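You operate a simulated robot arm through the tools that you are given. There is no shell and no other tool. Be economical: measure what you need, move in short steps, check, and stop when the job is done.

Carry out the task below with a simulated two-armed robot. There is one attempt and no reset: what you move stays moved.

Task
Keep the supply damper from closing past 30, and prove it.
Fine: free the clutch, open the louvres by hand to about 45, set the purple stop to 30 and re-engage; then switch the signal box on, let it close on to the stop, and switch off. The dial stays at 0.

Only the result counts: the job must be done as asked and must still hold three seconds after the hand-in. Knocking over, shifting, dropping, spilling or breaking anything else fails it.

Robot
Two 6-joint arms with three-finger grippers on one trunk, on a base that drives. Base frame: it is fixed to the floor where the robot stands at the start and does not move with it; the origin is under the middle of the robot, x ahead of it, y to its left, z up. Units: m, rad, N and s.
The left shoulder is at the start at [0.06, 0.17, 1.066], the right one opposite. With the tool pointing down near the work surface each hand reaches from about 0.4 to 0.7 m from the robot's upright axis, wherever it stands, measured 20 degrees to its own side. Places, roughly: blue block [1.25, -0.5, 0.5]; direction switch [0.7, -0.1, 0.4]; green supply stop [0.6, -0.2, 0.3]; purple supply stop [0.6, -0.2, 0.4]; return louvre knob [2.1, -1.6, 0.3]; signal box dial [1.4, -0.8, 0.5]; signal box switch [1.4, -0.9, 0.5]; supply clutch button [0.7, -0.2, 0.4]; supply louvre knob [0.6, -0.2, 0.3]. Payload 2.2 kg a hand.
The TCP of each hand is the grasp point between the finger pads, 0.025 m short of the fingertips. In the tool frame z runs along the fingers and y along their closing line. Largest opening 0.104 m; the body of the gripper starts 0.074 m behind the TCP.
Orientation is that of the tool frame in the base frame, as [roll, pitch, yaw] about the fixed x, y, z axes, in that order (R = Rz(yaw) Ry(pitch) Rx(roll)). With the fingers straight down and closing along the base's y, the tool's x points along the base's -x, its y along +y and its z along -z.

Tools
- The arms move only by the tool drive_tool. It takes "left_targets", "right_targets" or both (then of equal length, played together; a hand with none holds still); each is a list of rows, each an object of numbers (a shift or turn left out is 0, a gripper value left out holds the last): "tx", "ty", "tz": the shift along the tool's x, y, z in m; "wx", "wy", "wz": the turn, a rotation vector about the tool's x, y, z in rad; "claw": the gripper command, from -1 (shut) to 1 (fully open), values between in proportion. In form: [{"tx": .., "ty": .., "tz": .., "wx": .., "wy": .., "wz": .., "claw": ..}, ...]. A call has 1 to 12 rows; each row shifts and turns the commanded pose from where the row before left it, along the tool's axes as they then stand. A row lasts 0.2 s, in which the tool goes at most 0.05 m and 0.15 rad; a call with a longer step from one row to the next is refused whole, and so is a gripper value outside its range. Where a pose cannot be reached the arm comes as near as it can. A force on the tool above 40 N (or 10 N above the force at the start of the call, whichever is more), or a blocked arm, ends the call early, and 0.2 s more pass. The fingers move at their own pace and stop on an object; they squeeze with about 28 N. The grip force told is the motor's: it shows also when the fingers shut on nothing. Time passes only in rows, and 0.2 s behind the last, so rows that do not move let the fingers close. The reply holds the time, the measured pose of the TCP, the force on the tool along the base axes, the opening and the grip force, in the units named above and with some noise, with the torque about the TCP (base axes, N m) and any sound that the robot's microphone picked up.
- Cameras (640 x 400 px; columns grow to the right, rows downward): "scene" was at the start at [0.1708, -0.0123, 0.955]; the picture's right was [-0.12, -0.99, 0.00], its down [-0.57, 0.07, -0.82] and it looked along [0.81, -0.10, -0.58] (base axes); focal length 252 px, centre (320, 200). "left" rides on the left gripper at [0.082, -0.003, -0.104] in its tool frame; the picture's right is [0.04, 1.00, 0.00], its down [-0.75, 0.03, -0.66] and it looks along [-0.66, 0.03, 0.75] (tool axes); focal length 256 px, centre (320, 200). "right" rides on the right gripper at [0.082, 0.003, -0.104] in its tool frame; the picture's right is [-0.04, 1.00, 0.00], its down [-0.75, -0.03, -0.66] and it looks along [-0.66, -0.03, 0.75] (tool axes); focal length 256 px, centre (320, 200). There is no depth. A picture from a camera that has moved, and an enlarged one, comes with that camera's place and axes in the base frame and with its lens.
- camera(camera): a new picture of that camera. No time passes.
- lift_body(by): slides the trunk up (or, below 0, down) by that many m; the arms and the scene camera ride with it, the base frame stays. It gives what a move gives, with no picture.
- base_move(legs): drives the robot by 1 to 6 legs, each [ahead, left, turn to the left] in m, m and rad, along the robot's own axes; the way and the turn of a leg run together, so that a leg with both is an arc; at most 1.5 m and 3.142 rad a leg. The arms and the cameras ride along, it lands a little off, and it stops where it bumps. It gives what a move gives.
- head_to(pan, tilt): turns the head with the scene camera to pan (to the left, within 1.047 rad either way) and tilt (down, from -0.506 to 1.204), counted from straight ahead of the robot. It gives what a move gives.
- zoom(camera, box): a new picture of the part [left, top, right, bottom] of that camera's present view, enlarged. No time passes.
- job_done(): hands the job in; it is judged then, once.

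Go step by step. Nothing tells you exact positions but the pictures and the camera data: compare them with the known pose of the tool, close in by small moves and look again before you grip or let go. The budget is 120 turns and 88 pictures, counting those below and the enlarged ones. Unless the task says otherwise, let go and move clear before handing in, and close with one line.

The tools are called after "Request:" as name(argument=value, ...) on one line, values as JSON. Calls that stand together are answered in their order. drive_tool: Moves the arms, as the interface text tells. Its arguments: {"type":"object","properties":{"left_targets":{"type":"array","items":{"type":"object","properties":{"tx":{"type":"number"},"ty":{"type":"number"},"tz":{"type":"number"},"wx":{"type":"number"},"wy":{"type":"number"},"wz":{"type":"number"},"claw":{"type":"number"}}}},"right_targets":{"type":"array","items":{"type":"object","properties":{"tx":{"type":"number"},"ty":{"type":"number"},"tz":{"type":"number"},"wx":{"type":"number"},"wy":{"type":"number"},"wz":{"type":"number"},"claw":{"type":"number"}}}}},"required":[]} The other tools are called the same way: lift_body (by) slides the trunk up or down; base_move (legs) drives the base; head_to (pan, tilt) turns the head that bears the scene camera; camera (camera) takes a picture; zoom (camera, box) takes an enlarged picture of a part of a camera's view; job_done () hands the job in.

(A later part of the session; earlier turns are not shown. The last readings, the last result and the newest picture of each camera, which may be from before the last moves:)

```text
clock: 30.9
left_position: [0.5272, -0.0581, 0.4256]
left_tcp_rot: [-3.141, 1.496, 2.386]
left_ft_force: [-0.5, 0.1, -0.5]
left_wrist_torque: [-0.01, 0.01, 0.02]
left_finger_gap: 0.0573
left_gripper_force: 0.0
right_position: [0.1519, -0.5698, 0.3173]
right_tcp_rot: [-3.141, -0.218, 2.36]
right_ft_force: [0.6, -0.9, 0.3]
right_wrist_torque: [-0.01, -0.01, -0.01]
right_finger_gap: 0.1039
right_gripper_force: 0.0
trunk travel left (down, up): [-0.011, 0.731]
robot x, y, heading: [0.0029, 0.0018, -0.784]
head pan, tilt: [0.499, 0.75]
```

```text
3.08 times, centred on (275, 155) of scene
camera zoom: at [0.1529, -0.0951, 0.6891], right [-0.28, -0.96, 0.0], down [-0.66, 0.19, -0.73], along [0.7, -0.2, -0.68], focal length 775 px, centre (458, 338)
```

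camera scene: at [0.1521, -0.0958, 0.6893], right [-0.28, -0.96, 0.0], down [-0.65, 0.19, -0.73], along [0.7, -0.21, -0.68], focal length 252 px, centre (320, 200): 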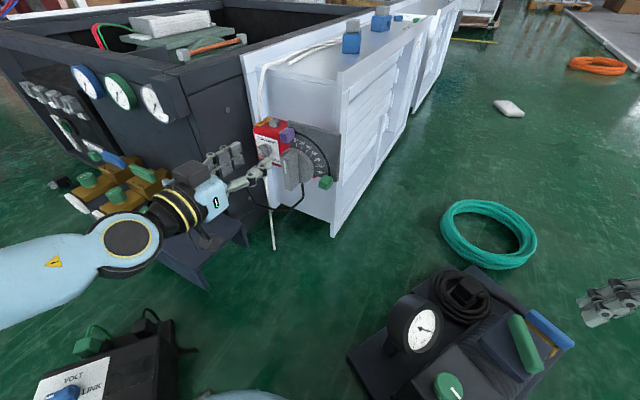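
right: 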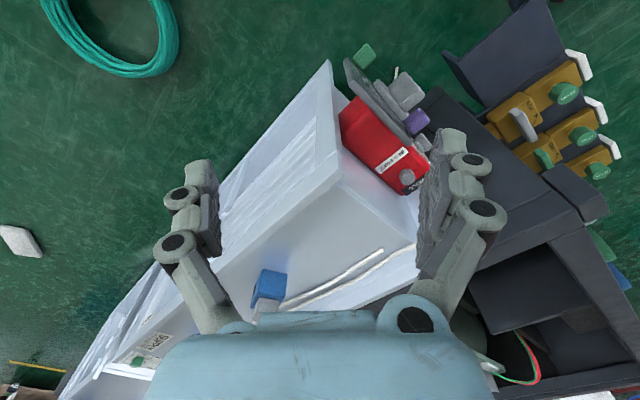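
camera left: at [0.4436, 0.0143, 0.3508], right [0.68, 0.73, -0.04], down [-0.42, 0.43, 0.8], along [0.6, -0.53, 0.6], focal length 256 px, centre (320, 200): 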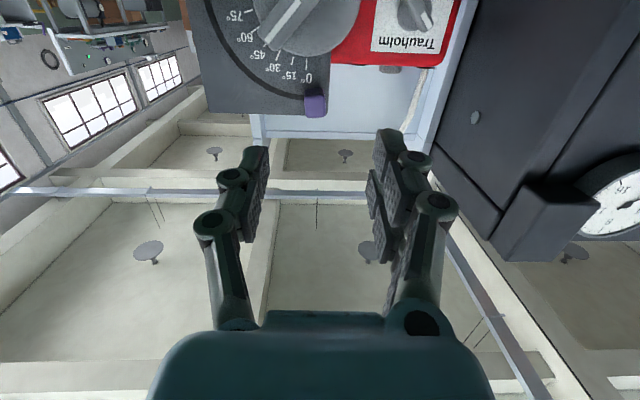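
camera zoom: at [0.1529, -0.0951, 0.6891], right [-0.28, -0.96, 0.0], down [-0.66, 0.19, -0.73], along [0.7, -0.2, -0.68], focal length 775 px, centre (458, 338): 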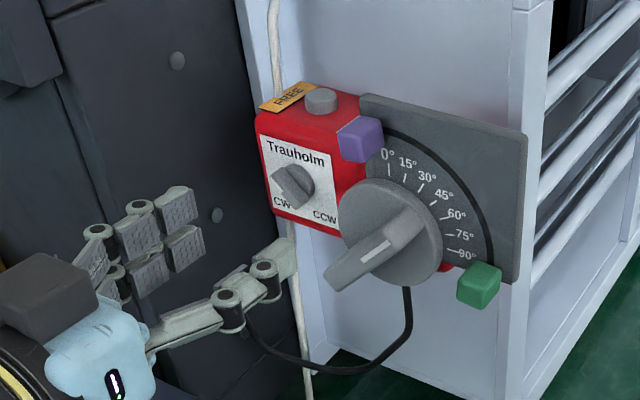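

The purple stop is at about [0.632, -0.165, 0.427], as estimated. I'll advance around it.

Request:
drive_tool(left_targets=[{"tz": 0.035, "tx": -0.004, "ty": -0.002}, {"tz": 0.035, "tx": -0.004, "ty": -0.002}, {"tz": 0.03, "tx": -0.003, "ty": -0.0015}, {"tz": 0.015}, {}])

Request:
camera(camera="left")

Request:
zoom(camera="scene", box=[180, 90, 370, 220])

```text
clock: 32.1
left_position: [0.6064, -0.1424, 0.4287]
left_tcp_rot: [-3.141, 1.497, 2.385]
left_ft_force: [0.2, -0.7, 0.0]
left_wrist_torque: [-0.01, 0.01, 0.0]
left_finger_gap: 0.0571
left_gripper_force: 0.0
right_position: [0.152, -0.5681, 0.317]
right_tcp_rot: [-3.141, -0.218, 2.358]
right_ft_force: [-0.3, -0.6, 1.0]
right_wrist_torque: [-0.02, 0.01, 0.02]
right_finger_gap: 0.1037
right_gripper_force: 0.1
trunk travel left (down, up): [-0.011, 0.731]
robot x, y, heading: [0.0002, 0.003, -0.779]
head pan, tilt: [0.499, 0.75]
```

```text
51 pictures are left
camera left: at [0.5232, -0.0692, 0.353], right [0.68, 0.73, -0.04], down [-0.42, 0.43, 0.8], along [0.6, -0.53, 0.6], focal length 256 px, centre (320, 200)
```

left: 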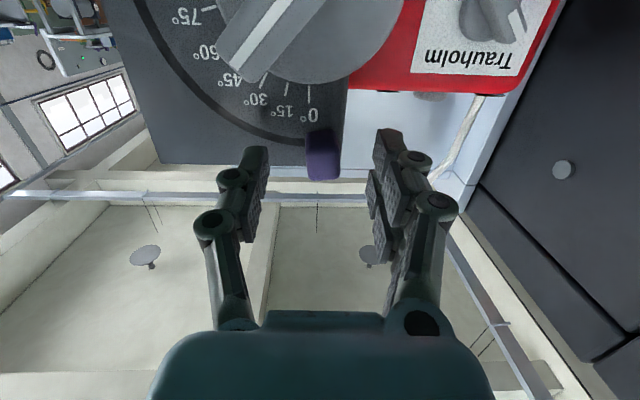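

```text
3.08 times, centred on (275, 155) of scene
camera zoom: at [0.1529, -0.0951, 0.6891], right [-0.28, -0.96, 0.0], down [-0.66, 0.19, -0.73], along [0.7, -0.2, -0.68], focal length 775 px, centre (458, 338)
```

zoom: 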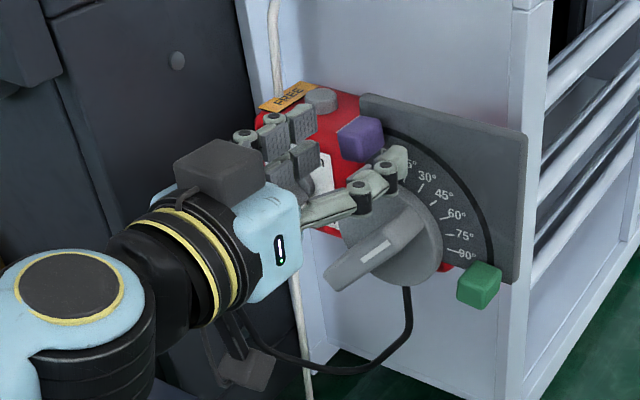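

Request:
drive_tool(left_targets=[{"tz": 0.013}, {"claw": -1}, {}, {}])

Request:
camera(camera="left")

```text
clock: 33.1
left_position: [0.6152, -0.1518, 0.4272]
left_tcp_rot: [-3.118, 1.498, 2.407]
left_ft_force: [-4.4, -3.4, -0.1]
left_wrist_torque: [-0.53, 0.34, -0.02]
left_finger_gap: 0.0215
left_gripper_force: 45.1
right_position: [0.1514, -0.5685, 0.3184]
right_tcp_rot: [3.14, -0.215, 2.361]
right_ft_force: [0.0, -0.3, 0.2]
right_wrist_torque: [0.01, -0.05, 0.02]
right_finger_gap: 0.1041
right_gripper_force: 0.1
trunk travel left (down, up): [-0.011, 0.731]
robot x, y, heading: [0.0009, 0.0005, -0.787]
head pan, tilt: [0.499, 0.75]
```

```text
49 pictures are left
camera left: at [0.5324, -0.0787, 0.3523], right [0.68, 0.73, -0.04], down [-0.41, 0.43, 0.8], along [0.6, -0.53, 0.6], focal length 256 px, centre (320, 200)
```

left: 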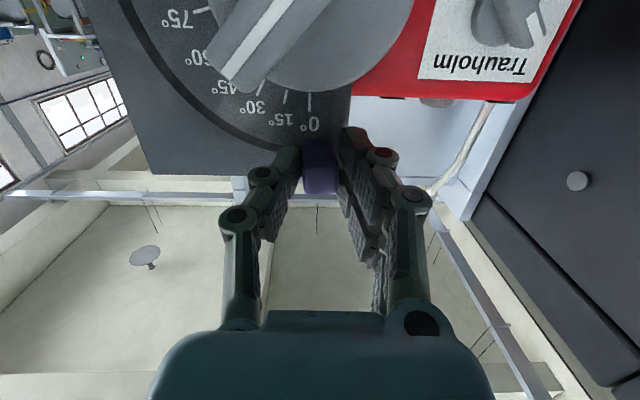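

The purple stop is gripped with little side load. I'll drag it along the arc, rotating with it, from about −4° to 30°.

Request:
drive_tool(left_targets=[{"ty": -0.0082, "tx": 0.0004, "wz": 0.0988}, {"ty": -0.0082, "tx": 0.0004, "wz": 0.0988}, {"ty": -0.0082, "tx": 0.0004, "wz": 0.0988}, {}])

Request:
camera(camera="left")

```text
clock: 34.1
left_position: [0.5978, -0.1682, 0.4245]
left_tcp_rot: [1.813, 1.264, 1.044]
left_ft_force: [-21.8, 0.1, 7.7]
left_wrist_torque: [-0.92, 0.66, -0.36]
left_finger_gap: 0.0215
left_gripper_force: 44.5
right_position: [0.1513, -0.5681, 0.3189]
right_tcp_rot: [3.14, -0.217, 2.359]
right_ft_force: [0.3, 0.5, 0.2]
right_wrist_torque: [0.0, 0.03, -0.03]
right_finger_gap: 0.104
right_gripper_force: 0.0
trunk travel left (down, up): [-0.011, 0.731]
robot x, y, heading: [-0.0018, 0.0002, -0.783]
head pan, tilt: [0.499, 0.75]
```

```text
48 pictures are left
camera left: at [0.5322, -0.0786, 0.353], right [0.68, 0.69, 0.25], down [-0.57, 0.27, 0.77], along [0.47, -0.67, 0.58], focal length 256 px, centre (320, 200)
```

left: 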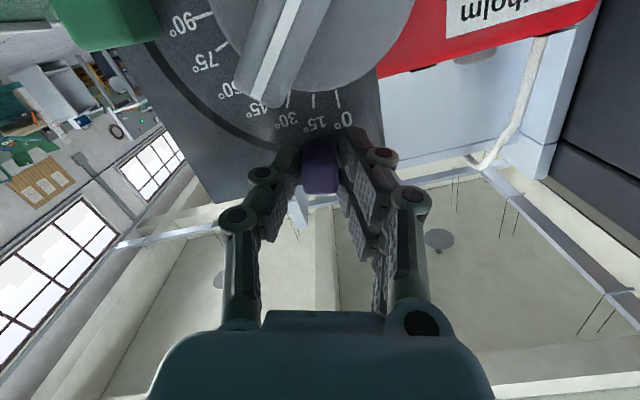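

The stop slides, now at about 13°. Continuing while easing outwards slightly.

Request:
drive_tool(left_targets=[{"ty": -0.0082, "tx": 0.0004, "tz": -0.001, "wz": 0.0988}, {"ty": -0.0082, "tx": 0.0004, "tz": -0.001, "wz": 0.0988}, {"ty": -0.0082, "tx": 0.0004, "wz": 0.0988}, {}])

Request:
camera(camera="left")

Request:
zoom(camera="scene", box=[210, 90, 370, 200])

```text
clock: 35.1
left_position: [0.5823, -0.1844, 0.4155]
left_tcp_rot: [1.693, 0.971, 0.914]
left_ft_force: [-5.9, -27.4, 18.8]
left_wrist_torque: [-1.12, 0.19, -0.49]
left_finger_gap: 0.0219
left_gripper_force: 44.8
right_position: [0.1508, -0.57, 0.3195]
right_tcp_rot: [3.14, -0.216, 2.359]
right_ft_force: [-0.7, 0.4, 1.1]
right_wrist_torque: [0.0, -0.03, -0.01]
right_finger_gap: 0.1038
right_gripper_force: 0.1
trunk travel left (down, up): [-0.011, 0.731]
robot x, y, heading: [-0.0001, 0.0019, -0.783]
head pan, tilt: [0.499, 0.75]
```

```text
47 pictures are left
camera left: at [0.5319, -0.0792, 0.3531], right [0.61, 0.59, 0.53], down [-0.72, 0.13, 0.69], along [0.34, -0.79, 0.5], focal length 256 px, centre (320, 200)
```

left: 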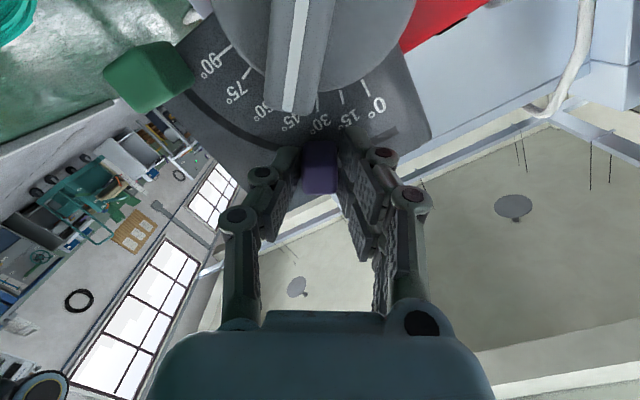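

```text
3.64 times, centred on (290, 145) of scene
camera zoom: at [0.152, -0.0959, 0.6895], right [-0.28, -0.96, 0.0], down [-0.65, 0.19, -0.73], along [0.7, -0.2, -0.68], focal length 916 px, centre (429, 400)
```

zoom: 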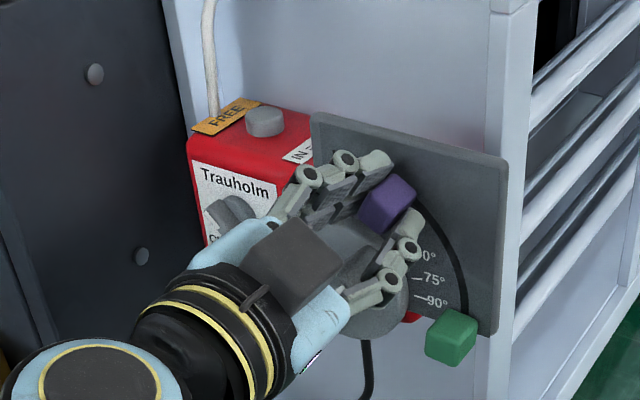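

TCP geometry puts the stop at about 29.6°. I'll open, back off and read it against the scale.

Request:
drive_tool(left_targets=[{"claw": 0}, {}, {}, {"tz": -0.03}, {"tz": -0.045}, {"tz": -0.045}])

Request:
camera(camera="left")

Request:
zoom(camera="scene", box=[210, 90, 370, 200])

```text
clock: 36.5
left_position: [0.4944, -0.0996, 0.4224]
left_tcp_rot: [1.698, 0.975, 0.924]
left_ft_force: [-0.1, 0.4, 0.2]
left_wrist_torque: [-0.02, 0.01, 0.01]
left_finger_gap: 0.0522
left_gripper_force: 0.1
right_position: [0.1512, -0.568, 0.3182]
right_tcp_rot: [3.141, -0.219, 2.359]
right_ft_force: [-0.7, -0.6, -0.6]
right_wrist_torque: [0.0, -0.03, 0.0]
right_finger_gap: 0.104
right_gripper_force: 0.1
trunk travel left (down, up): [-0.011, 0.731]
robot x, y, heading: [-0.0012, 0.0032, -0.784]
head pan, tilt: [0.499, 0.75]
```

```text
45 pictures are left
camera left: at [0.444, 0.0063, 0.3602], right [0.61, 0.59, 0.52], down [-0.71, 0.13, 0.69], along [0.34, -0.79, 0.5], focal length 256 px, centre (320, 200)
```

left: 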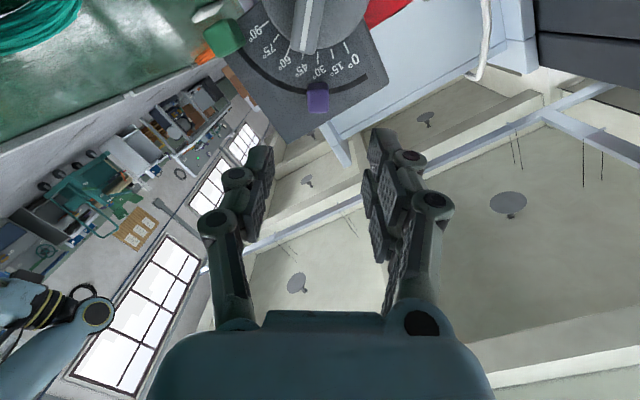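

```text
3.64 times, centred on (290, 145) of scene
camera zoom: at [0.153, -0.0953, 0.6891], right [-0.28, -0.96, 0.0], down [-0.66, 0.19, -0.73], along [0.7, -0.2, -0.68], focal length 916 px, centre (429, 400)
```

zoom: 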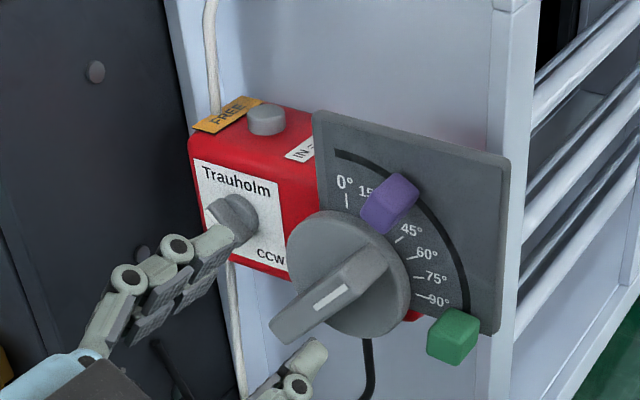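

Request:
zoom(camera="left", box=[200, 0, 400, 150])

```text
2.67 times, centred on (300, 75) of left
camera zoom: at [0.444, 0.0063, 0.3602], right [0.61, 0.59, 0.52], down [-0.71, 0.13, 0.69], along [0.34, -0.79, 0.5], focal length 683 px, centre (373, 533)
```

zoom: 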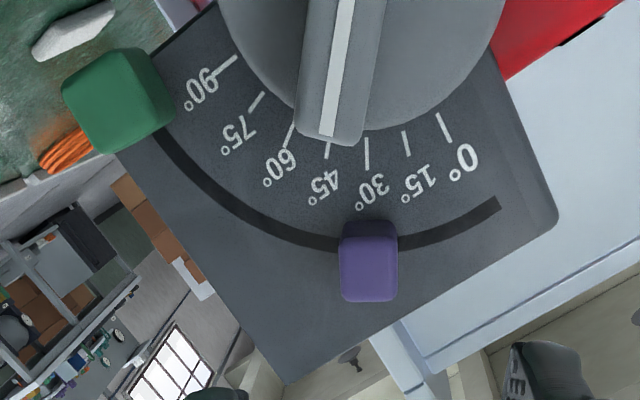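

The stop reads 30° on the scale and the knob points at 45°. Next I'll re-engage the clutch: roll back, rise, pitch down and close the fingers.

Request:
drive_tool(left_targets=[{"wz": -0.148}, {"wz": -0.148}, {"wz": -0.148}, {"wz": -0.148, "claw": -1}, {"tx": -0.04}, {"tx": -0.04}, {"wy": 0.15}, {"wy": 0.15}, {"wy": 0.15}, {"wy": 0.15}, {"wy": 0.15}])

```text
clock: 38.9
left_position: [0.5213, -0.117, 0.4569]
left_tcp_rot: [3.141, 0.747, 2.384]
left_ft_force: [-0.5, 0.3, 0.3]
left_wrist_torque: [-0.05, 0.0, -0.02]
left_finger_gap: 0.0003
left_gripper_force: 27.6
left hand out of reach, approached as far as the arm can: row 8, 9, 10, 11
right_position: [0.1515, -0.5691, 0.3182]
right_tcp_rot: [3.141, -0.217, 2.361]
right_ft_force: [0.4, 0.3, -0.1]
right_wrist_torque: [0.02, -0.02, -0.01]
right_finger_gap: 0.1043
right_gripper_force: 0.2
trunk travel left (down, up): [-0.011, 0.731]
robot x, y, heading: [0.0039, 0.0002, -0.784]
head pan, tilt: [0.499, 0.75]
```

Request:
lift_body(by=0.07)

Request:
drive_tool(left_targets=[{"ty": 0.0266}, {"ty": 0.0266}, {"ty": 0.0266}])

```text
clock: 40.0
left_position: [0.519, -0.1158, 0.5262]
left_tcp_rot: [3.141, 0.748, 2.387]
left_ft_force: [0.5, -0.7, -0.2]
left_wrist_torque: [0.04, 0.0, -0.01]
left_finger_gap: 0.0
left_gripper_force: 28.6
right_position: [0.1512, -0.5688, 0.3855]
right_tcp_rot: [3.139, -0.217, 2.361]
right_ft_force: [0.2, 0.0, 0.1]
right_wrist_torque: [0.03, -0.03, 0.0]
right_finger_gap: 0.1036
right_gripper_force: 0.1
trunk travel left (down, up): [-0.081, 0.661]
robot x, y, heading: [0.0042, 0.0029, -0.781]
head pan, tilt: [0.499, 0.75]
```

```text
clock: 40.8
left_position: [0.5751, -0.0587, 0.5272]
left_tcp_rot: [-3.14, 0.747, 2.388]
left_ft_force: [-0.4, -0.2, 0.4]
left_wrist_torque: [0.02, 0.0, 0.0]
left_finger_gap: 0.0
left_gripper_force: 28.1
right_position: [0.1513, -0.5682, 0.3878]
right_tcp_rot: [3.14, -0.215, 2.36]
right_ft_force: [0.2, 0.0, -1.2]
right_wrist_torque: [0.0, 0.03, -0.01]
right_finger_gap: 0.1042
right_gripper_force: 0.0
trunk travel left (down, up): [-0.081, 0.661]
robot x, y, heading: [0.0019, 0.0, -0.78]
head pan, tilt: [0.499, 0.75]
```

Request:
drive_tool(left_targets=[{"tx": -0.029, "tz": 0.0338, "ty": 0.0133}, {"tx": -0.029, "tz": 0.0338, "ty": 0.0133}, {"tx": -0.029, "tz": 0.0338, "ty": 0.0133}, {"tx": -0.029, "tz": 0.0338, "ty": 0.0133}, {}])

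Request:
camera(camera="left")

```text
clock: 42.0
left_position: [0.7419, -0.1404, 0.5065]
left_tcp_rot: [3.14, 0.748, 2.385]
left_ft_force: [-1.2, 0.2, 0.0]
left_wrist_torque: [-0.02, 0.01, 0.01]
left_finger_gap: 0.0
left_gripper_force: 28.4
right_position: [0.1508, -0.5677, 0.3879]
right_tcp_rot: [-3.141, -0.217, 2.361]
right_ft_force: [-0.7, 0.1, -0.5]
right_wrist_torque: [0.02, -0.01, -0.01]
right_finger_gap: 0.104
right_gripper_force: 0.1
trunk travel left (down, up): [-0.081, 0.661]
robot x, y, heading: [-0.0011, -0.002, -0.782]
head pan, tilt: [0.499, 0.75]
```

```text
42 pictures are left
camera left: at [0.6446, -0.0535, 0.5266], right [0.66, 0.75, -0.03], down [0.1, -0.05, 0.99], along [0.74, -0.66, -0.11], focal length 256 px, centre (320, 200)
```

left: 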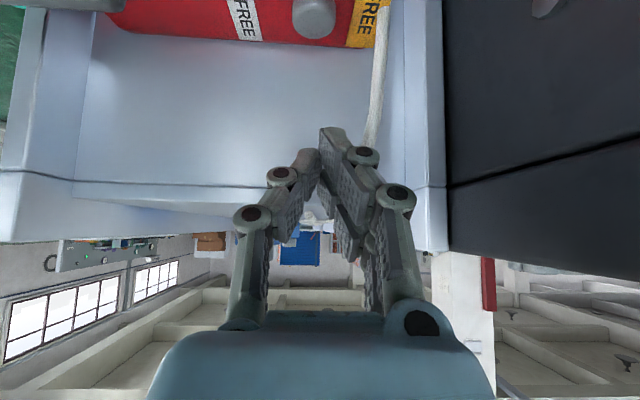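

Lined up over the button again, so I'll press.

Request:
drive_tool(left_targets=[{"tx": 0.015, "tz": 0.0161, "ty": -0.003}, {"tx": 0.015, "tz": 0.0161}, {"tx": 0.015, "tz": 0.0161}, {"tx": 0.0034, "tz": 0.0037}, {"tx": 0.0034, "tz": 0.0037}, {"tx": 0.0034, "tz": 0.0037}])

Request:
drive_tool(left_targets=[{"tx": -0.01, "tz": -0.0107}, {"tx": -0.0205, "tz": -0.022}, {"tx": -0.0205, "tz": -0.022}])

Request:
zoom(camera="scene", box=[210, 90, 370, 220])

```text
clock: 43.5
left_position: [0.7406, -0.1437, 0.436]
left_tcp_rot: [3.137, 0.767, 2.382]
left_ft_force: [-4.0, 4.2, 22.2]
left_wrist_torque: [0.22, 0.01, 0.07]
left_finger_gap: 0.0001
left_gripper_force: 27.8
right_position: [0.1509, -0.5687, 0.3882]
right_tcp_rot: [3.139, -0.216, 2.363]
right_ft_force: [0.0, -0.2, -0.3]
right_wrist_torque: [0.0, -0.01, 0.0]
right_finger_gap: 0.1041
right_gripper_force: 0.0
trunk travel left (down, up): [-0.081, 0.661]
robot x, y, heading: [0.0041, 0.0016, -0.776]
head pan, tilt: [0.499, 0.75]
stopped in row 6 (left hand): the force on the tool passed its limit at 41 N (the readings are from after the stop); the commanded pose is now the measured one
```

```text
clock: 44.3
left_position: [0.7408, -0.1431, 0.504]
left_tcp_rot: [3.138, 0.755, 2.383]
left_ft_force: [-0.6, 0.6, 0.6]
left_wrist_torque: [0.0, -0.04, 0.01]
left_finger_gap: 0.0
left_gripper_force: 28.0
right_position: [0.1516, -0.5683, 0.3877]
right_tcp_rot: [3.14, -0.216, 2.361]
right_ft_force: [-0.2, -0.7, 0.4]
right_wrist_torque: [0.01, 0.0, -0.02]
right_finger_gap: 0.1037
right_gripper_force: 0.1
trunk travel left (down, up): [-0.081, 0.661]
robot x, y, heading: [-0.0002, 0.0004, -0.784]
head pan, tilt: [0.499, 0.75]
```

```text
3.08 times, centred on (290, 155) of scene
camera zoom: at [0.1491, -0.091, 0.7583], right [-0.28, -0.96, 0.0], down [-0.66, 0.19, -0.73], along [0.7, -0.2, -0.68], focal length 775 px, centre (412, 338)
```

zoom: 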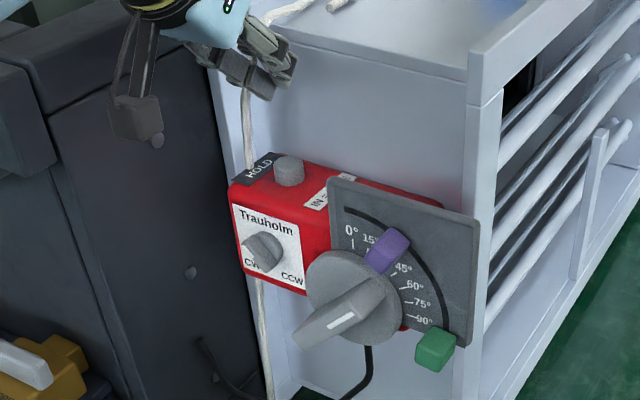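

The clutch is back in HOLD, the louvre at 45° and the stop at 30°. I'll back the hand off, raise up and look towards the signal box before driving.

Request:
drive_tool(left_targets=[{"tx": 0.03, "tz": -0.028}, {"tx": 0.03, "tz": -0.028}, {"tx": 0.03, "tz": -0.028}, {"tx": 0.03, "tz": -0.028}, {"ty": -0.03}])

Request:
lift_body(by=0.35)

Request:
head_to(pan=0.05, tilt=0.55)

Request:
camera(camera="scene")

```text
clock: 45.5
left_position: [0.6017, -0.0536, 0.5044]
left_tcp_rot: [3.138, 0.758, 2.381]
left_ft_force: [-0.2, -0.8, 0.9]
left_wrist_torque: [0.02, 0.04, -0.03]
left_finger_gap: 0.0
left_gripper_force: 28.4
right_position: [0.1523, -0.567, 0.3876]
right_tcp_rot: [-3.141, -0.219, 2.36]
right_ft_force: [0.2, -0.6, 0.2]
right_wrist_torque: [-0.03, 0.02, -0.03]
right_finger_gap: 0.104
right_gripper_force: 0.1
trunk travel left (down, up): [-0.081, 0.661]
robot x, y, heading: [-0.0023, 0.0033, -0.777]
head pan, tilt: [0.499, 0.75]
```

```text
clock: 48.9
left_position: [0.5998, -0.0521, 0.8531]
left_tcp_rot: [3.136, 0.756, 2.383]
left_ft_force: [0.8, 0.9, 0.1]
left_wrist_torque: [0.0, 0.04, 0.0]
left_finger_gap: 0.0
left_gripper_force: 28.2
right_position: [0.1522, -0.5679, 0.7385]
right_tcp_rot: [-3.141, -0.22, 2.362]
right_ft_force: [-0.1, 0.2, -0.6]
right_wrist_torque: [0.01, -0.02, 0.0]
right_finger_gap: 0.104
right_gripper_force: 0.0
trunk travel left (down, up): [-0.431, 0.311]
robot x, y, heading: [-0.0013, 0.0027, -0.779]
head pan, tilt: [0.499, 0.75]
```

```text
clock: 49.8
left_position: [0.5997, -0.0529, 0.8524]
left_tcp_rot: [3.14, 0.757, 2.383]
left_ft_force: [0.2, 0.7, -0.7]
left_wrist_torque: [-0.02, 0.02, 0.01]
left_finger_gap: 0.0003
left_gripper_force: 28.3
right_position: [0.152, -0.5679, 0.7375]
right_tcp_rot: [3.14, -0.215, 2.362]
right_ft_force: [0.2, -0.5, 0.6]
right_wrist_torque: [0.0, -0.01, 0.0]
right_finger_gap: 0.104
right_gripper_force: 0.0
trunk travel left (down, up): [-0.431, 0.311]
robot x, y, heading: [-0.0033, 0.0013, -0.782]
head pan, tilt: [0.051, 0.55]
```

```text
40 pictures are left
camera scene: at [0.1207, -0.1121, 1.1364], right [-0.67, -0.75, 0.0], down [-0.39, 0.35, -0.85], along [0.64, -0.57, -0.52], focal length 252 px, centre (320, 200)
```

scene: 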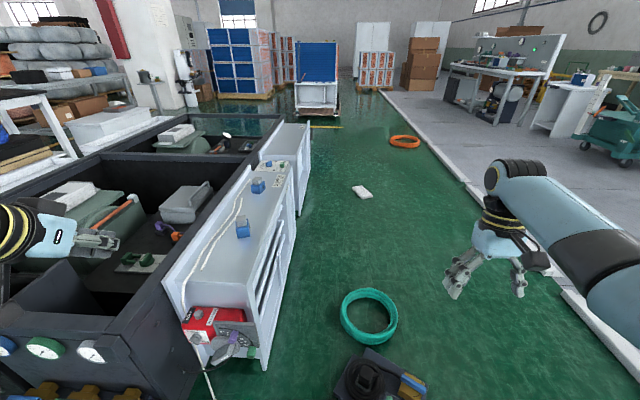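

The route is clear: back off slightly, strafe right past the floor gear, drive ahead between the hose and the curb, then turn left to face the duct by the signal box.

Request:
base_move(legs=[[-0.08, 0, 0], [0, -0.72, 0], [1.5, 0, 0]])

Request:
head_to(pan=0.9, tilt=0.6)

Request:
camera(camera="scene")

```text
clock: 61.5
left_position: [1.0982, -1.5759, 0.8523]
left_tcp_rot: [3.138, 0.757, 2.375]
left_ft_force: [0.2, 0.6, 0.3]
left_wrist_torque: [-0.03, 0.01, -0.04]
left_finger_gap: 0.0
left_gripper_force: 27.8
right_position: [0.6474, -2.0882, 0.7375]
right_tcp_rot: [3.141, -0.217, 2.357]
right_ft_force: [1.0, -0.1, 0.4]
right_wrist_torque: [0.0, 0.0, 0.01]
right_finger_gap: 0.1042
right_gripper_force: 0.1
trunk travel left (down, up): [-0.431, 0.311]
robot x, y, heading: [0.4999, -1.518, -0.787]
head pan, tilt: [0.051, 0.55]
```

```text
clock: 62.6
left_position: [1.0982, -1.5757, 0.8536]
left_tcp_rot: [3.138, 0.757, 2.378]
left_ft_force: [0.7, 1.0, 0.3]
left_wrist_torque: [0.01, 0.01, 0.0]
left_finger_gap: 0.0003
left_gripper_force: 28.5
right_position: [0.6465, -2.0869, 0.7379]
right_tcp_rot: [3.139, -0.218, 2.358]
right_ft_force: [0.6, -0.5, 0.5]
right_wrist_torque: [0.03, 0.02, 0.02]
right_finger_gap: 0.104
right_gripper_force: 0.0
trunk travel left (down, up): [-0.431, 0.311]
robot x, y, heading: [0.5, -1.5173, -0.784]
head pan, tilt: [0.901, 0.6]
```

```text
39 pictures are left
camera scene: at [0.6396, -1.5617, 1.1319], right [0.11, -0.99, 0.0], down [-0.56, -0.06, -0.82], along [0.82, 0.09, -0.57], focal length 252 px, centre (320, 200)
```

scene: 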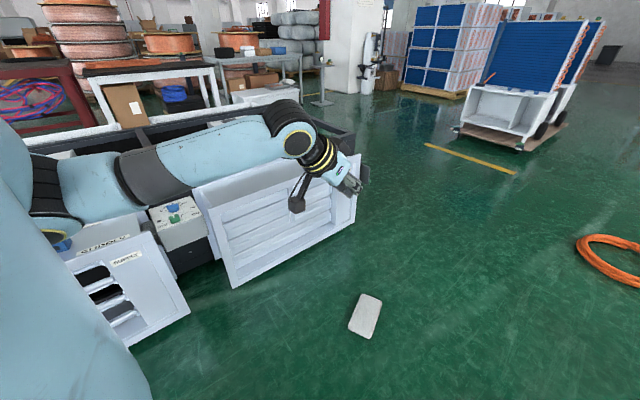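

Request:
base_move(legs=[[0, 0, 1.57]])

Request:
head_to(pan=-0.2, tilt=0.7)

Request:
camera(camera="scene")

```text
clock: 66.9
left_position: [0.5553, -0.9184, 0.8537]
left_tcp_rot: [3.137, 0.757, -2.333]
left_ft_force: [0.2, -0.1, 0.4]
left_wrist_torque: [-0.03, -0.02, -0.01]
left_finger_gap: 0.0
left_gripper_force: 28.1
right_position: [1.0674, -1.3675, 0.7379]
right_tcp_rot: [3.14, -0.217, -2.357]
right_ft_force: [-0.2, -0.8, -0.4]
right_wrist_torque: [-0.02, -0.04, -0.04]
right_finger_gap: 0.1039
right_gripper_force: 0.1
trunk travel left (down, up): [-0.431, 0.311]
robot x, y, heading: [0.4986, -1.5172, 0.787]
head pan, tilt: [0.901, 0.6]
```

```text
clock: 68.2
left_position: [0.5557, -0.9182, 0.8545]
left_tcp_rot: [3.139, 0.756, -2.333]
left_ft_force: [-0.5, 0.0, 0.1]
left_wrist_torque: [0.0, 0.03, 0.01]
left_finger_gap: 0.0
left_gripper_force: 28.2
right_position: [1.0674, -1.3692, 0.7364]
right_tcp_rot: [3.141, -0.217, -2.355]
right_ft_force: [-0.2, 0.3, 0.0]
right_wrist_torque: [-0.01, 0.0, -0.03]
right_finger_gap: 0.1039
right_gripper_force: 0.0
trunk travel left (down, up): [-0.431, 0.311]
robot x, y, heading: [0.498, -1.5151, 0.782]
head pan, tilt: [-0.201, 0.7]
```

```text
38 pictures are left
camera scene: at [0.6224, -1.4202, 1.1233], right [0.55, -0.83, 0.0], down [-0.54, -0.36, -0.76], along [0.64, 0.42, -0.64], focal length 252 px, centre (320, 200)
```

scene: 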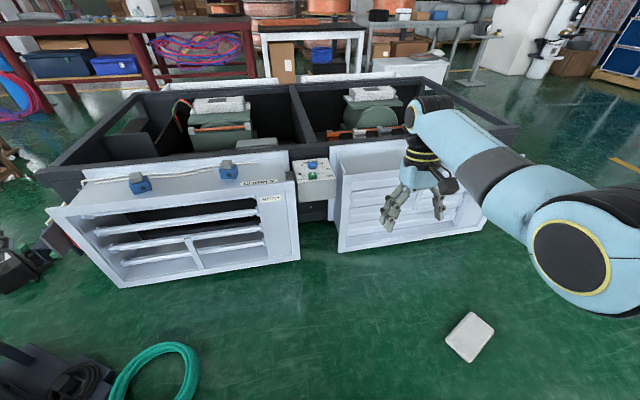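

Request:
zoom(camera="scene", box=[270, 145, 360, 205])

```text
6.67 times, centred on (315, 175) of scene
camera zoom: at [0.6224, -1.4202, 1.1233], right [0.55, -0.83, 0.0], down [-0.54, -0.36, -0.76], along [0.64, 0.42, -0.64], focal length 1679 px, centre (353, 367)
```

zoom: 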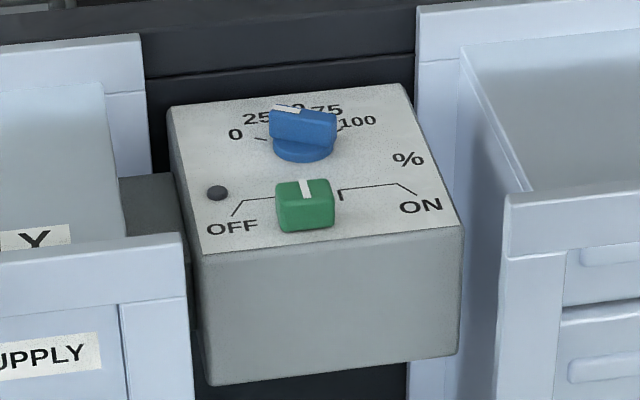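

The signal box sits in the gap between the ducts, with a green switch on top. I'll drive in and use the right-hand camera for a close look.

Request:
base_move(legs=[[0.5, 0, 0]])

Request:
head_to(pan=-0.25, tilt=0.9)

Request:
camera(camera="scene")

Request:
camera(camera="right")

```text
clock: 71.1
left_position: [0.91, -0.5619, 0.8525]
left_tcp_rot: [3.137, 0.758, -2.333]
left_ft_force: [-0.2, -0.7, -0.4]
left_wrist_torque: [-0.01, -0.02, -0.01]
left_finger_gap: 0.0
left_gripper_force: 28.0
right_position: [1.4239, -1.0126, 0.7376]
right_tcp_rot: [3.14, -0.217, -2.357]
right_ft_force: [0.2, -0.1, -0.7]
right_wrist_torque: [-0.02, 0.02, -0.06]
right_finger_gap: 0.1039
right_gripper_force: 0.1
trunk travel left (down, up): [-0.431, 0.311]
robot x, y, heading: [0.8538, -1.1583, 0.787]
head pan, tilt: [-0.201, 0.7]
```

```text
clock: 71.9
left_position: [0.91, -0.5634, 0.8535]
left_tcp_rot: [3.138, 0.758, -2.334]
left_ft_force: [-0.8, -0.2, 0.1]
left_wrist_torque: [-0.04, -0.01, -0.01]
left_finger_gap: 0.0
left_gripper_force: 28.5
right_position: [1.423, -1.0131, 0.738]
right_tcp_rot: [3.14, -0.218, -2.358]
right_ft_force: [0.5, -1.0, 0.0]
right_wrist_torque: [0.03, 0.0, 0.0]
right_finger_gap: 0.104
right_gripper_force: 0.0
trunk travel left (down, up): [-0.431, 0.311]
robot x, y, heading: [0.8502, -1.1647, 0.788]
head pan, tilt: [-0.25, 0.901]
```

```text
36 pictures are left
camera scene: at [0.9717, -1.0732, 1.1072], right [0.51, -0.86, 0.0], down [-0.67, -0.4, -0.62], along [0.53, 0.32, -0.78], focal length 252 px, centre (320, 200)
```

scene: 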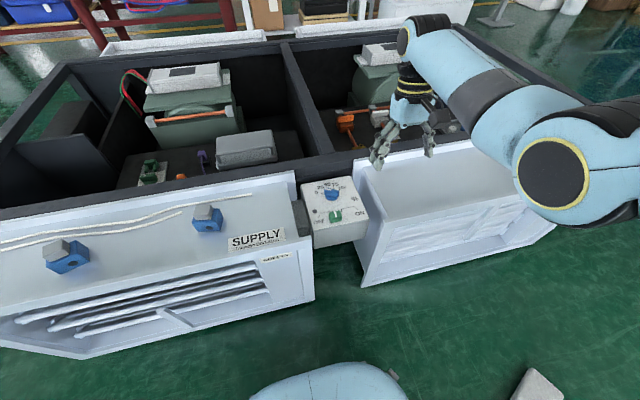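

```text
35 pictures are left
camera right: at [1.3805, -1.053, 0.8571], right [-0.68, 0.73, -0.01], down [0.64, 0.6, 0.48], along [0.36, 0.32, -0.88], focal length 256 px, centre (320, 200)
```

right: 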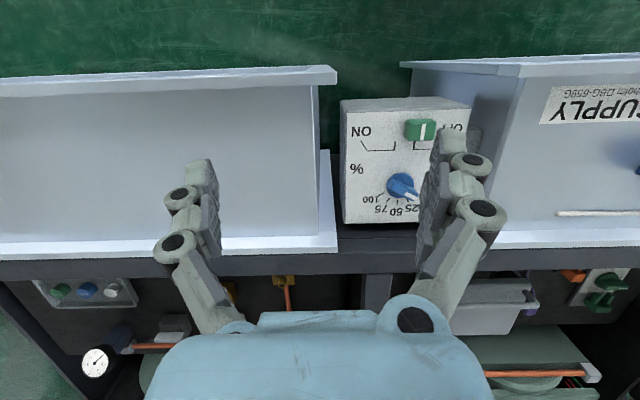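

Request:
zoom(camera="scene", box=[290, 165, 380, 245])

Request:
zoom(camera="right", box=[330, 80, 490, 240])

```text
5.00 times, centred on (335, 205) of scene
camera zoom: at [0.9717, -1.0732, 1.1072], right [0.51, -0.86, 0.0], down [-0.67, -0.4, -0.62], along [0.53, 0.32, -0.78], focal length 1259 px, centre (245, 175)
```

zoom: 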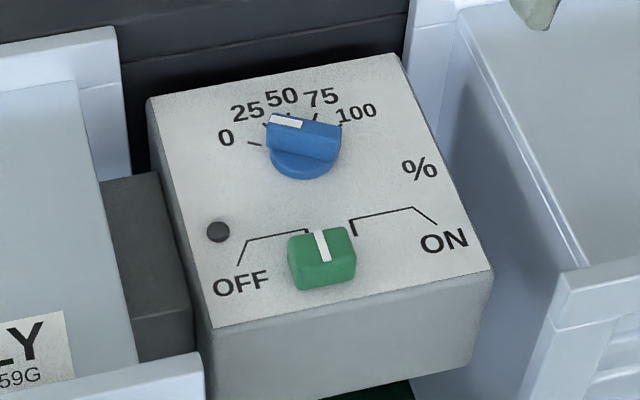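

```text
2.50 times, centred on (410, 160) of right
camera zoom: at [1.3805, -1.053, 0.8571], right [-0.68, 0.73, -0.01], down [0.64, 0.6, 0.48], along [0.36, 0.32, -0.88], focal length 640 px, centre (95, 300)
```

zoom: 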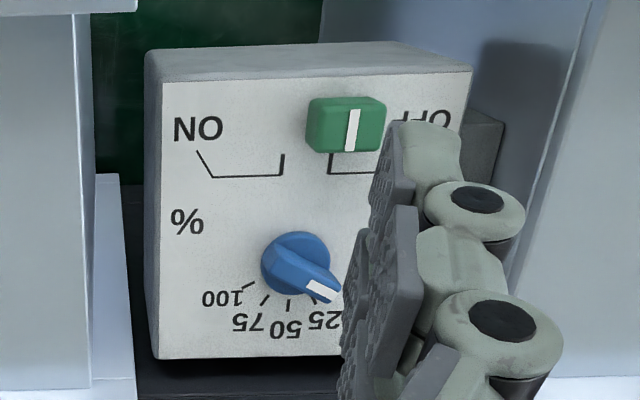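

The dial points at 0 and the green slider is at OFF, at about [1.352, -0.897, 0.498]; ON is to the robot's right. I'll bring the right hand upright above it and lower the trunk a little.

Request:
drive_tool(right_targets=[{"wy": -0.109, "claw": 0.3}, {"wy": -0.109}, {"tx": -0.008, "ty": 0.033}, {"tx": -0.008, "ty": 0.033}, {"tx": -0.008, "ty": 0.033}, {"tx": -0.008, "ty": 0.033}])

Request:
lift_body(by=-0.12)

Request:
camera(camera="right")

```text
clock: 73.3
left_position: [0.91, -0.5626, 0.8525]
left_tcp_rot: [3.138, 0.759, -2.334]
left_ft_force: [1.2, -0.3, 0.0]
left_wrist_torque: [-0.01, -0.01, 0.02]
left_finger_gap: 0.0
left_gripper_force: 28.1
right_position: [1.3519, -0.8983, 0.7392]
right_tcp_rot: [3.142, -0.001, -2.356]
right_ft_force: [0.2, 0.5, -0.2]
right_wrist_torque: [0.04, 0.01, 0.0]
right_finger_gap: 0.0675
right_gripper_force: 0.1
trunk travel left (down, up): [-0.431, 0.311]
robot x, y, heading: [0.8519, -1.1622, 0.784]
head pan, tilt: [-0.25, 0.901]
```

```text
clock: 74.8
left_position: [0.9093, -0.563, 0.7338]
left_tcp_rot: [3.137, 0.757, -2.334]
left_ft_force: [-0.1, 0.5, 0.1]
left_wrist_torque: [0.02, -0.02, 0.0]
left_finger_gap: 0.0
left_gripper_force: 27.2
right_position: [1.3524, -0.8972, 0.6181]
right_tcp_rot: [3.14, 0.001, -2.356]
right_ft_force: [-0.1, -0.6, -0.9]
right_wrist_torque: [0.0, -0.02, -0.04]
right_finger_gap: 0.0677
right_gripper_force: 0.1
trunk travel left (down, up): [-0.311, 0.431]
robot x, y, heading: [0.8531, -1.1639, 0.785]
head pan, tilt: [-0.25, 0.901]
```

```text
32 pictures are left
camera right: at [1.2925, -0.9544, 0.7226], right [-0.68, 0.73, 0.0], down [0.55, 0.51, 0.66], along [0.48, 0.45, -0.75], focal length 256 px, centre (320, 200)
```

right: 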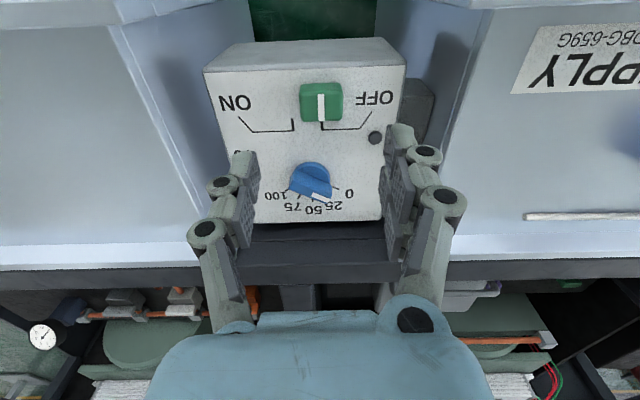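

The hand is centred over the slider. Descending so the pads straddle it.

Request:
drive_tool(right_targets=[{"tz": 0.04}, {"tz": 0.035}, {"tz": 0.015}, {}])

Request:
camera(camera="right")

Request:
zoom(camera="scene", box=[270, 120, 400, 230])

```text
clock: 75.8
left_position: [0.9103, -0.5627, 0.7339]
left_tcp_rot: [3.139, 0.758, -2.333]
left_ft_force: [-0.6, 0.7, 0.2]
left_wrist_torque: [0.03, 0.01, 0.0]
left_finger_gap: 0.0
left_gripper_force: 28.3
right_position: [1.3521, -0.8979, 0.5283]
right_tcp_rot: [3.14, 0.002, -2.355]
right_ft_force: [0.4, -0.2, -0.5]
right_wrist_torque: [0.04, 0.02, 0.0]
right_finger_gap: 0.0675
right_gripper_force: 0.1
trunk travel left (down, up): [-0.311, 0.431]
robot x, y, heading: [0.8537, -1.1645, 0.789]
head pan, tilt: [-0.25, 0.901]
```

```text
31 pictures are left
camera right: at [1.2923, -0.954, 0.6319], right [-0.68, 0.73, 0.0], down [0.55, 0.51, 0.66], along [0.48, 0.45, -0.75], focal length 256 px, centre (320, 200)
```

right: 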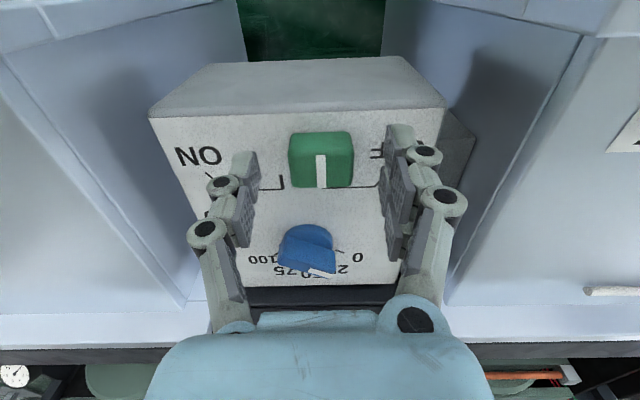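

```text
3.64 times, centred on (335, 175) of scene
camera zoom: at [0.9754, -1.0694, 0.9833], right [0.51, -0.86, 0.0], down [-0.67, -0.4, -0.62], along [0.53, 0.32, -0.78], focal length 916 px, centre (266, 291)
```

zoom: 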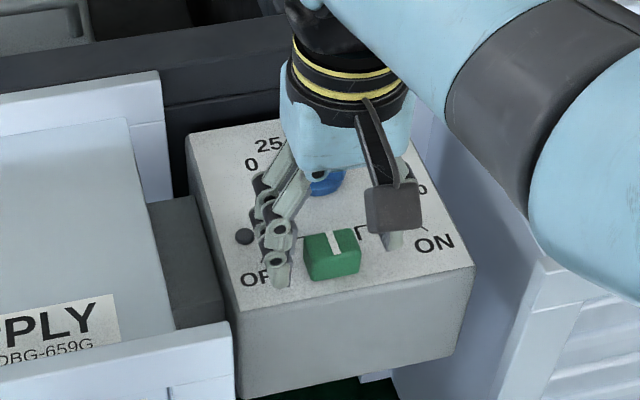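

Request:
drive_tool(right_targets=[{"tz": 0.006}, {"tz": 0.005}, {"claw": -1}, {}, {}])

Request:
camera(camera="right")

```text
clock: 77.0
left_position: [0.9107, -0.5623, 0.7333]
left_tcp_rot: [3.137, 0.756, -2.334]
left_ft_force: [0.2, 0.4, 0.3]
left_wrist_torque: [-0.02, -0.02, -0.03]
left_finger_gap: 0.0002
left_gripper_force: 28.6
right_position: [1.3518, -0.8972, 0.5172]
right_tcp_rot: [3.14, -0.001, -2.356]
right_ft_force: [-0.6, 0.5, -2.0]
right_wrist_torque: [-0.02, 0.01, -0.12]
right_finger_gap: 0.0355
right_gripper_force: 45.2
trunk travel left (down, up): [-0.311, 0.431]
robot x, y, heading: [0.8562, -1.1639, 0.788]
head pan, tilt: [-0.25, 0.901]
```

```text
29 pictures are left
camera right: at [1.2919, -0.9543, 0.621], right [-0.68, 0.73, 0.0], down [0.55, 0.51, 0.66], along [0.48, 0.45, -0.75], focal length 256 px, centre (320, 200)
```

right: 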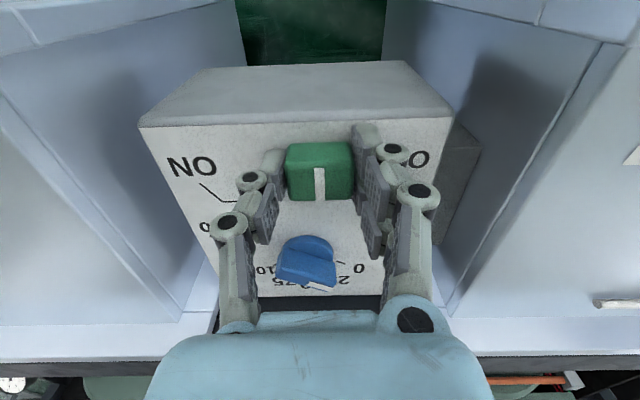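

The slider is gripped. Sliding right towards ON.

Request:
drive_tool(right_targets=[{"ty": -0.009}, {"ty": -0.009}, {"ty": -0.007}, {}])

Request:
camera(camera="right")

Request:
zoom(camera="scene", box=[270, 120, 400, 230])

```text
clock: 78.0
left_position: [0.9094, -0.5631, 0.7335]
left_tcp_rot: [3.138, 0.757, -2.335]
left_ft_force: [-0.7, -0.7, -0.2]
left_wrist_torque: [-0.03, -0.02, -0.02]
left_finger_gap: 0.0001
left_gripper_force: 27.9
right_position: [1.3687, -0.9169, 0.5171]
right_tcp_rot: [-3.141, 0.001, -2.357]
right_ft_force: [-1.0, -3.6, -2.7]
right_wrist_torque: [-0.08, -0.11, -0.16]
right_finger_gap: 0.0355
right_gripper_force: 45.1
trunk travel left (down, up): [-0.311, 0.431]
robot x, y, heading: [0.8552, -1.1608, 0.785]
head pan, tilt: [-0.25, 0.901]
```

```text
28 pictures are left
camera right: at [1.3102, -0.9726, 0.6211], right [-0.68, 0.73, 0.0], down [0.55, 0.51, 0.66], along [0.48, 0.45, -0.75], focal length 256 px, centre (320, 200)
```

right: 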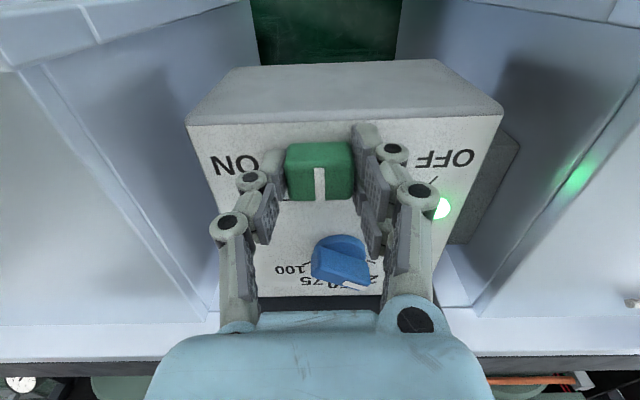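

```text
3.64 times, centred on (335, 175) of scene
camera zoom: at [0.9756, -1.0696, 0.9832], right [0.51, -0.86, 0.0], down [-0.67, -0.4, -0.62], along [0.53, 0.32, -0.78], focal length 916 px, centre (266, 291)
```

zoom: 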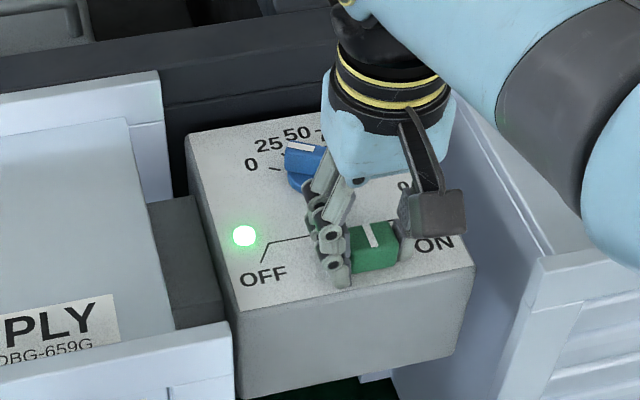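

The lamp is lit: ON. I'll keep the hand still to let the actuator run, and watch the supply louvres.

Request:
head_to(pan=0.5, tilt=0.9)

Request:
camera(camera="scene")

Request:
drive_tool(right_targets=[{}, {}, {}, {}, {}, {}, {}, {}, {}, {}, {}, {}])

Request:
camera(camera="scene")

```text
clock: 79.1
left_position: [0.9103, -0.5636, 0.733]
left_tcp_rot: [3.138, 0.758, -2.334]
left_ft_force: [0.0, 0.4, 1.0]
left_wrist_torque: [-0.01, 0.03, 0.03]
left_finger_gap: 0.0
left_gripper_force: 28.2
right_position: [1.3696, -0.9153, 0.5175]
right_tcp_rot: [3.14, -0.001, -2.354]
right_ft_force: [-1.7, -4.6, -4.5]
right_wrist_torque: [-0.17, 0.04, -0.09]
right_finger_gap: 0.0356
right_gripper_force: 44.9
trunk travel left (down, up): [-0.311, 0.431]
robot x, y, heading: [0.8512, -1.1619, 0.784]
head pan, tilt: [0.499, 0.901]
```

```text
26 pictures are left
camera scene: at [0.9321, -1.0356, 0.9832], right [0.96, -0.28, 0.0], down [-0.22, -0.75, -0.62], along [0.18, 0.6, -0.78], focal length 252 px, centre (320, 200)
```

scene: 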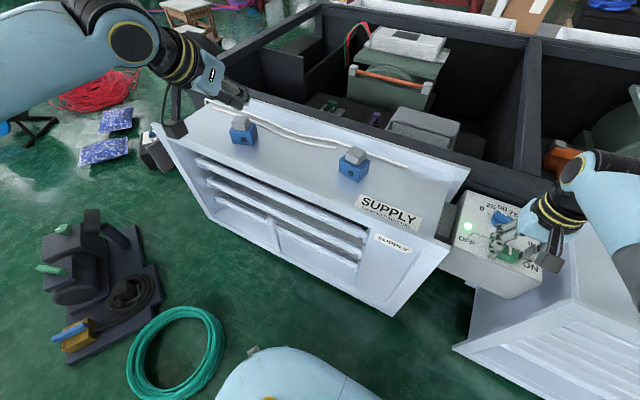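

```text
clock: 81.7
left_position: [0.9084, -0.5625, 0.7339]
left_tcp_rot: [3.138, 0.757, -2.332]
left_ft_force: [0.9, -0.5, -0.7]
left_wrist_torque: [0.01, -0.01, 0.01]
left_finger_gap: 0.0
left_gripper_force: 27.9
right_position: [1.3691, -0.9149, 0.5171]
right_tcp_rot: [3.14, 0.0, -2.358]
right_ft_force: [-3.6, -6.0, -4.9]
right_wrist_torque: [-0.18, 0.08, -0.16]
right_finger_gap: 0.0355
right_gripper_force: 45.0
trunk travel left (down, up): [-0.311, 0.431]
robot x, y, heading: [0.8542, -1.1674, 0.786]
head pan, tilt: [0.499, 0.901]
```

```text
25 pictures are left
camera scene: at [0.932, -1.0357, 0.9833], right [0.96, -0.28, 0.0], down [-0.22, -0.75, -0.62], along [0.17, 0.6, -0.78], focal length 252 px, centre (320, 200)
```

scene: 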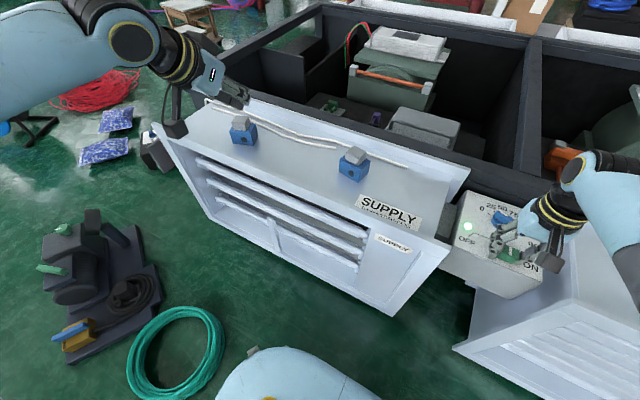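

Request:
drive_tool(right_targets=[{}, {}, {}, {}, {}, {}, {}, {}, {}, {}, {}, {}])

Request:
zoom(camera="scene", box=[150, 120, 450, 320])

```text
clock: 84.3
left_position: [0.9094, -0.5628, 0.7324]
left_tcp_rot: [3.139, 0.759, -2.335]
left_ft_force: [0.2, -0.6, 0.9]
left_wrist_torque: [0.02, 0.01, 0.0]
left_finger_gap: 0.0001
left_gripper_force: 28.1
right_position: [1.3692, -0.9153, 0.5174]
right_tcp_rot: [3.14, 0.002, -2.357]
right_ft_force: [-3.3, -6.8, -5.3]
right_wrist_torque: [-0.18, 0.12, -0.13]
right_finger_gap: 0.0353
right_gripper_force: 44.9
trunk travel left (down, up): [-0.311, 0.431]
robot x, y, heading: [0.8558, -1.1601, 0.785]
head pan, tilt: [0.499, 0.901]
```

```text
2.00 times, centred on (300, 220) of scene
camera zoom: at [0.932, -1.0357, 0.9833], right [0.96, -0.28, 0.0], down [-0.22, -0.75, -0.62], along [0.17, 0.6, -0.78], focal length 504 px, centre (360, 160)
```

zoom: 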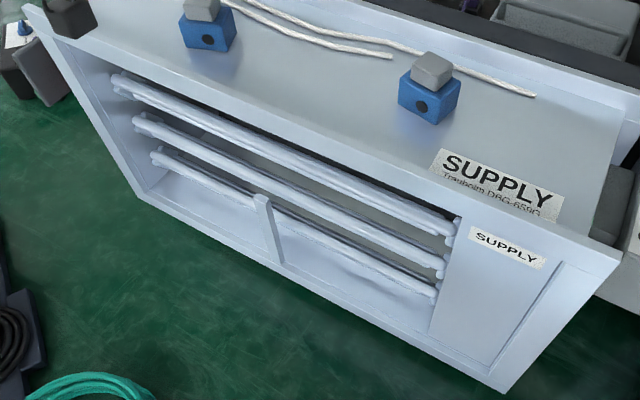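

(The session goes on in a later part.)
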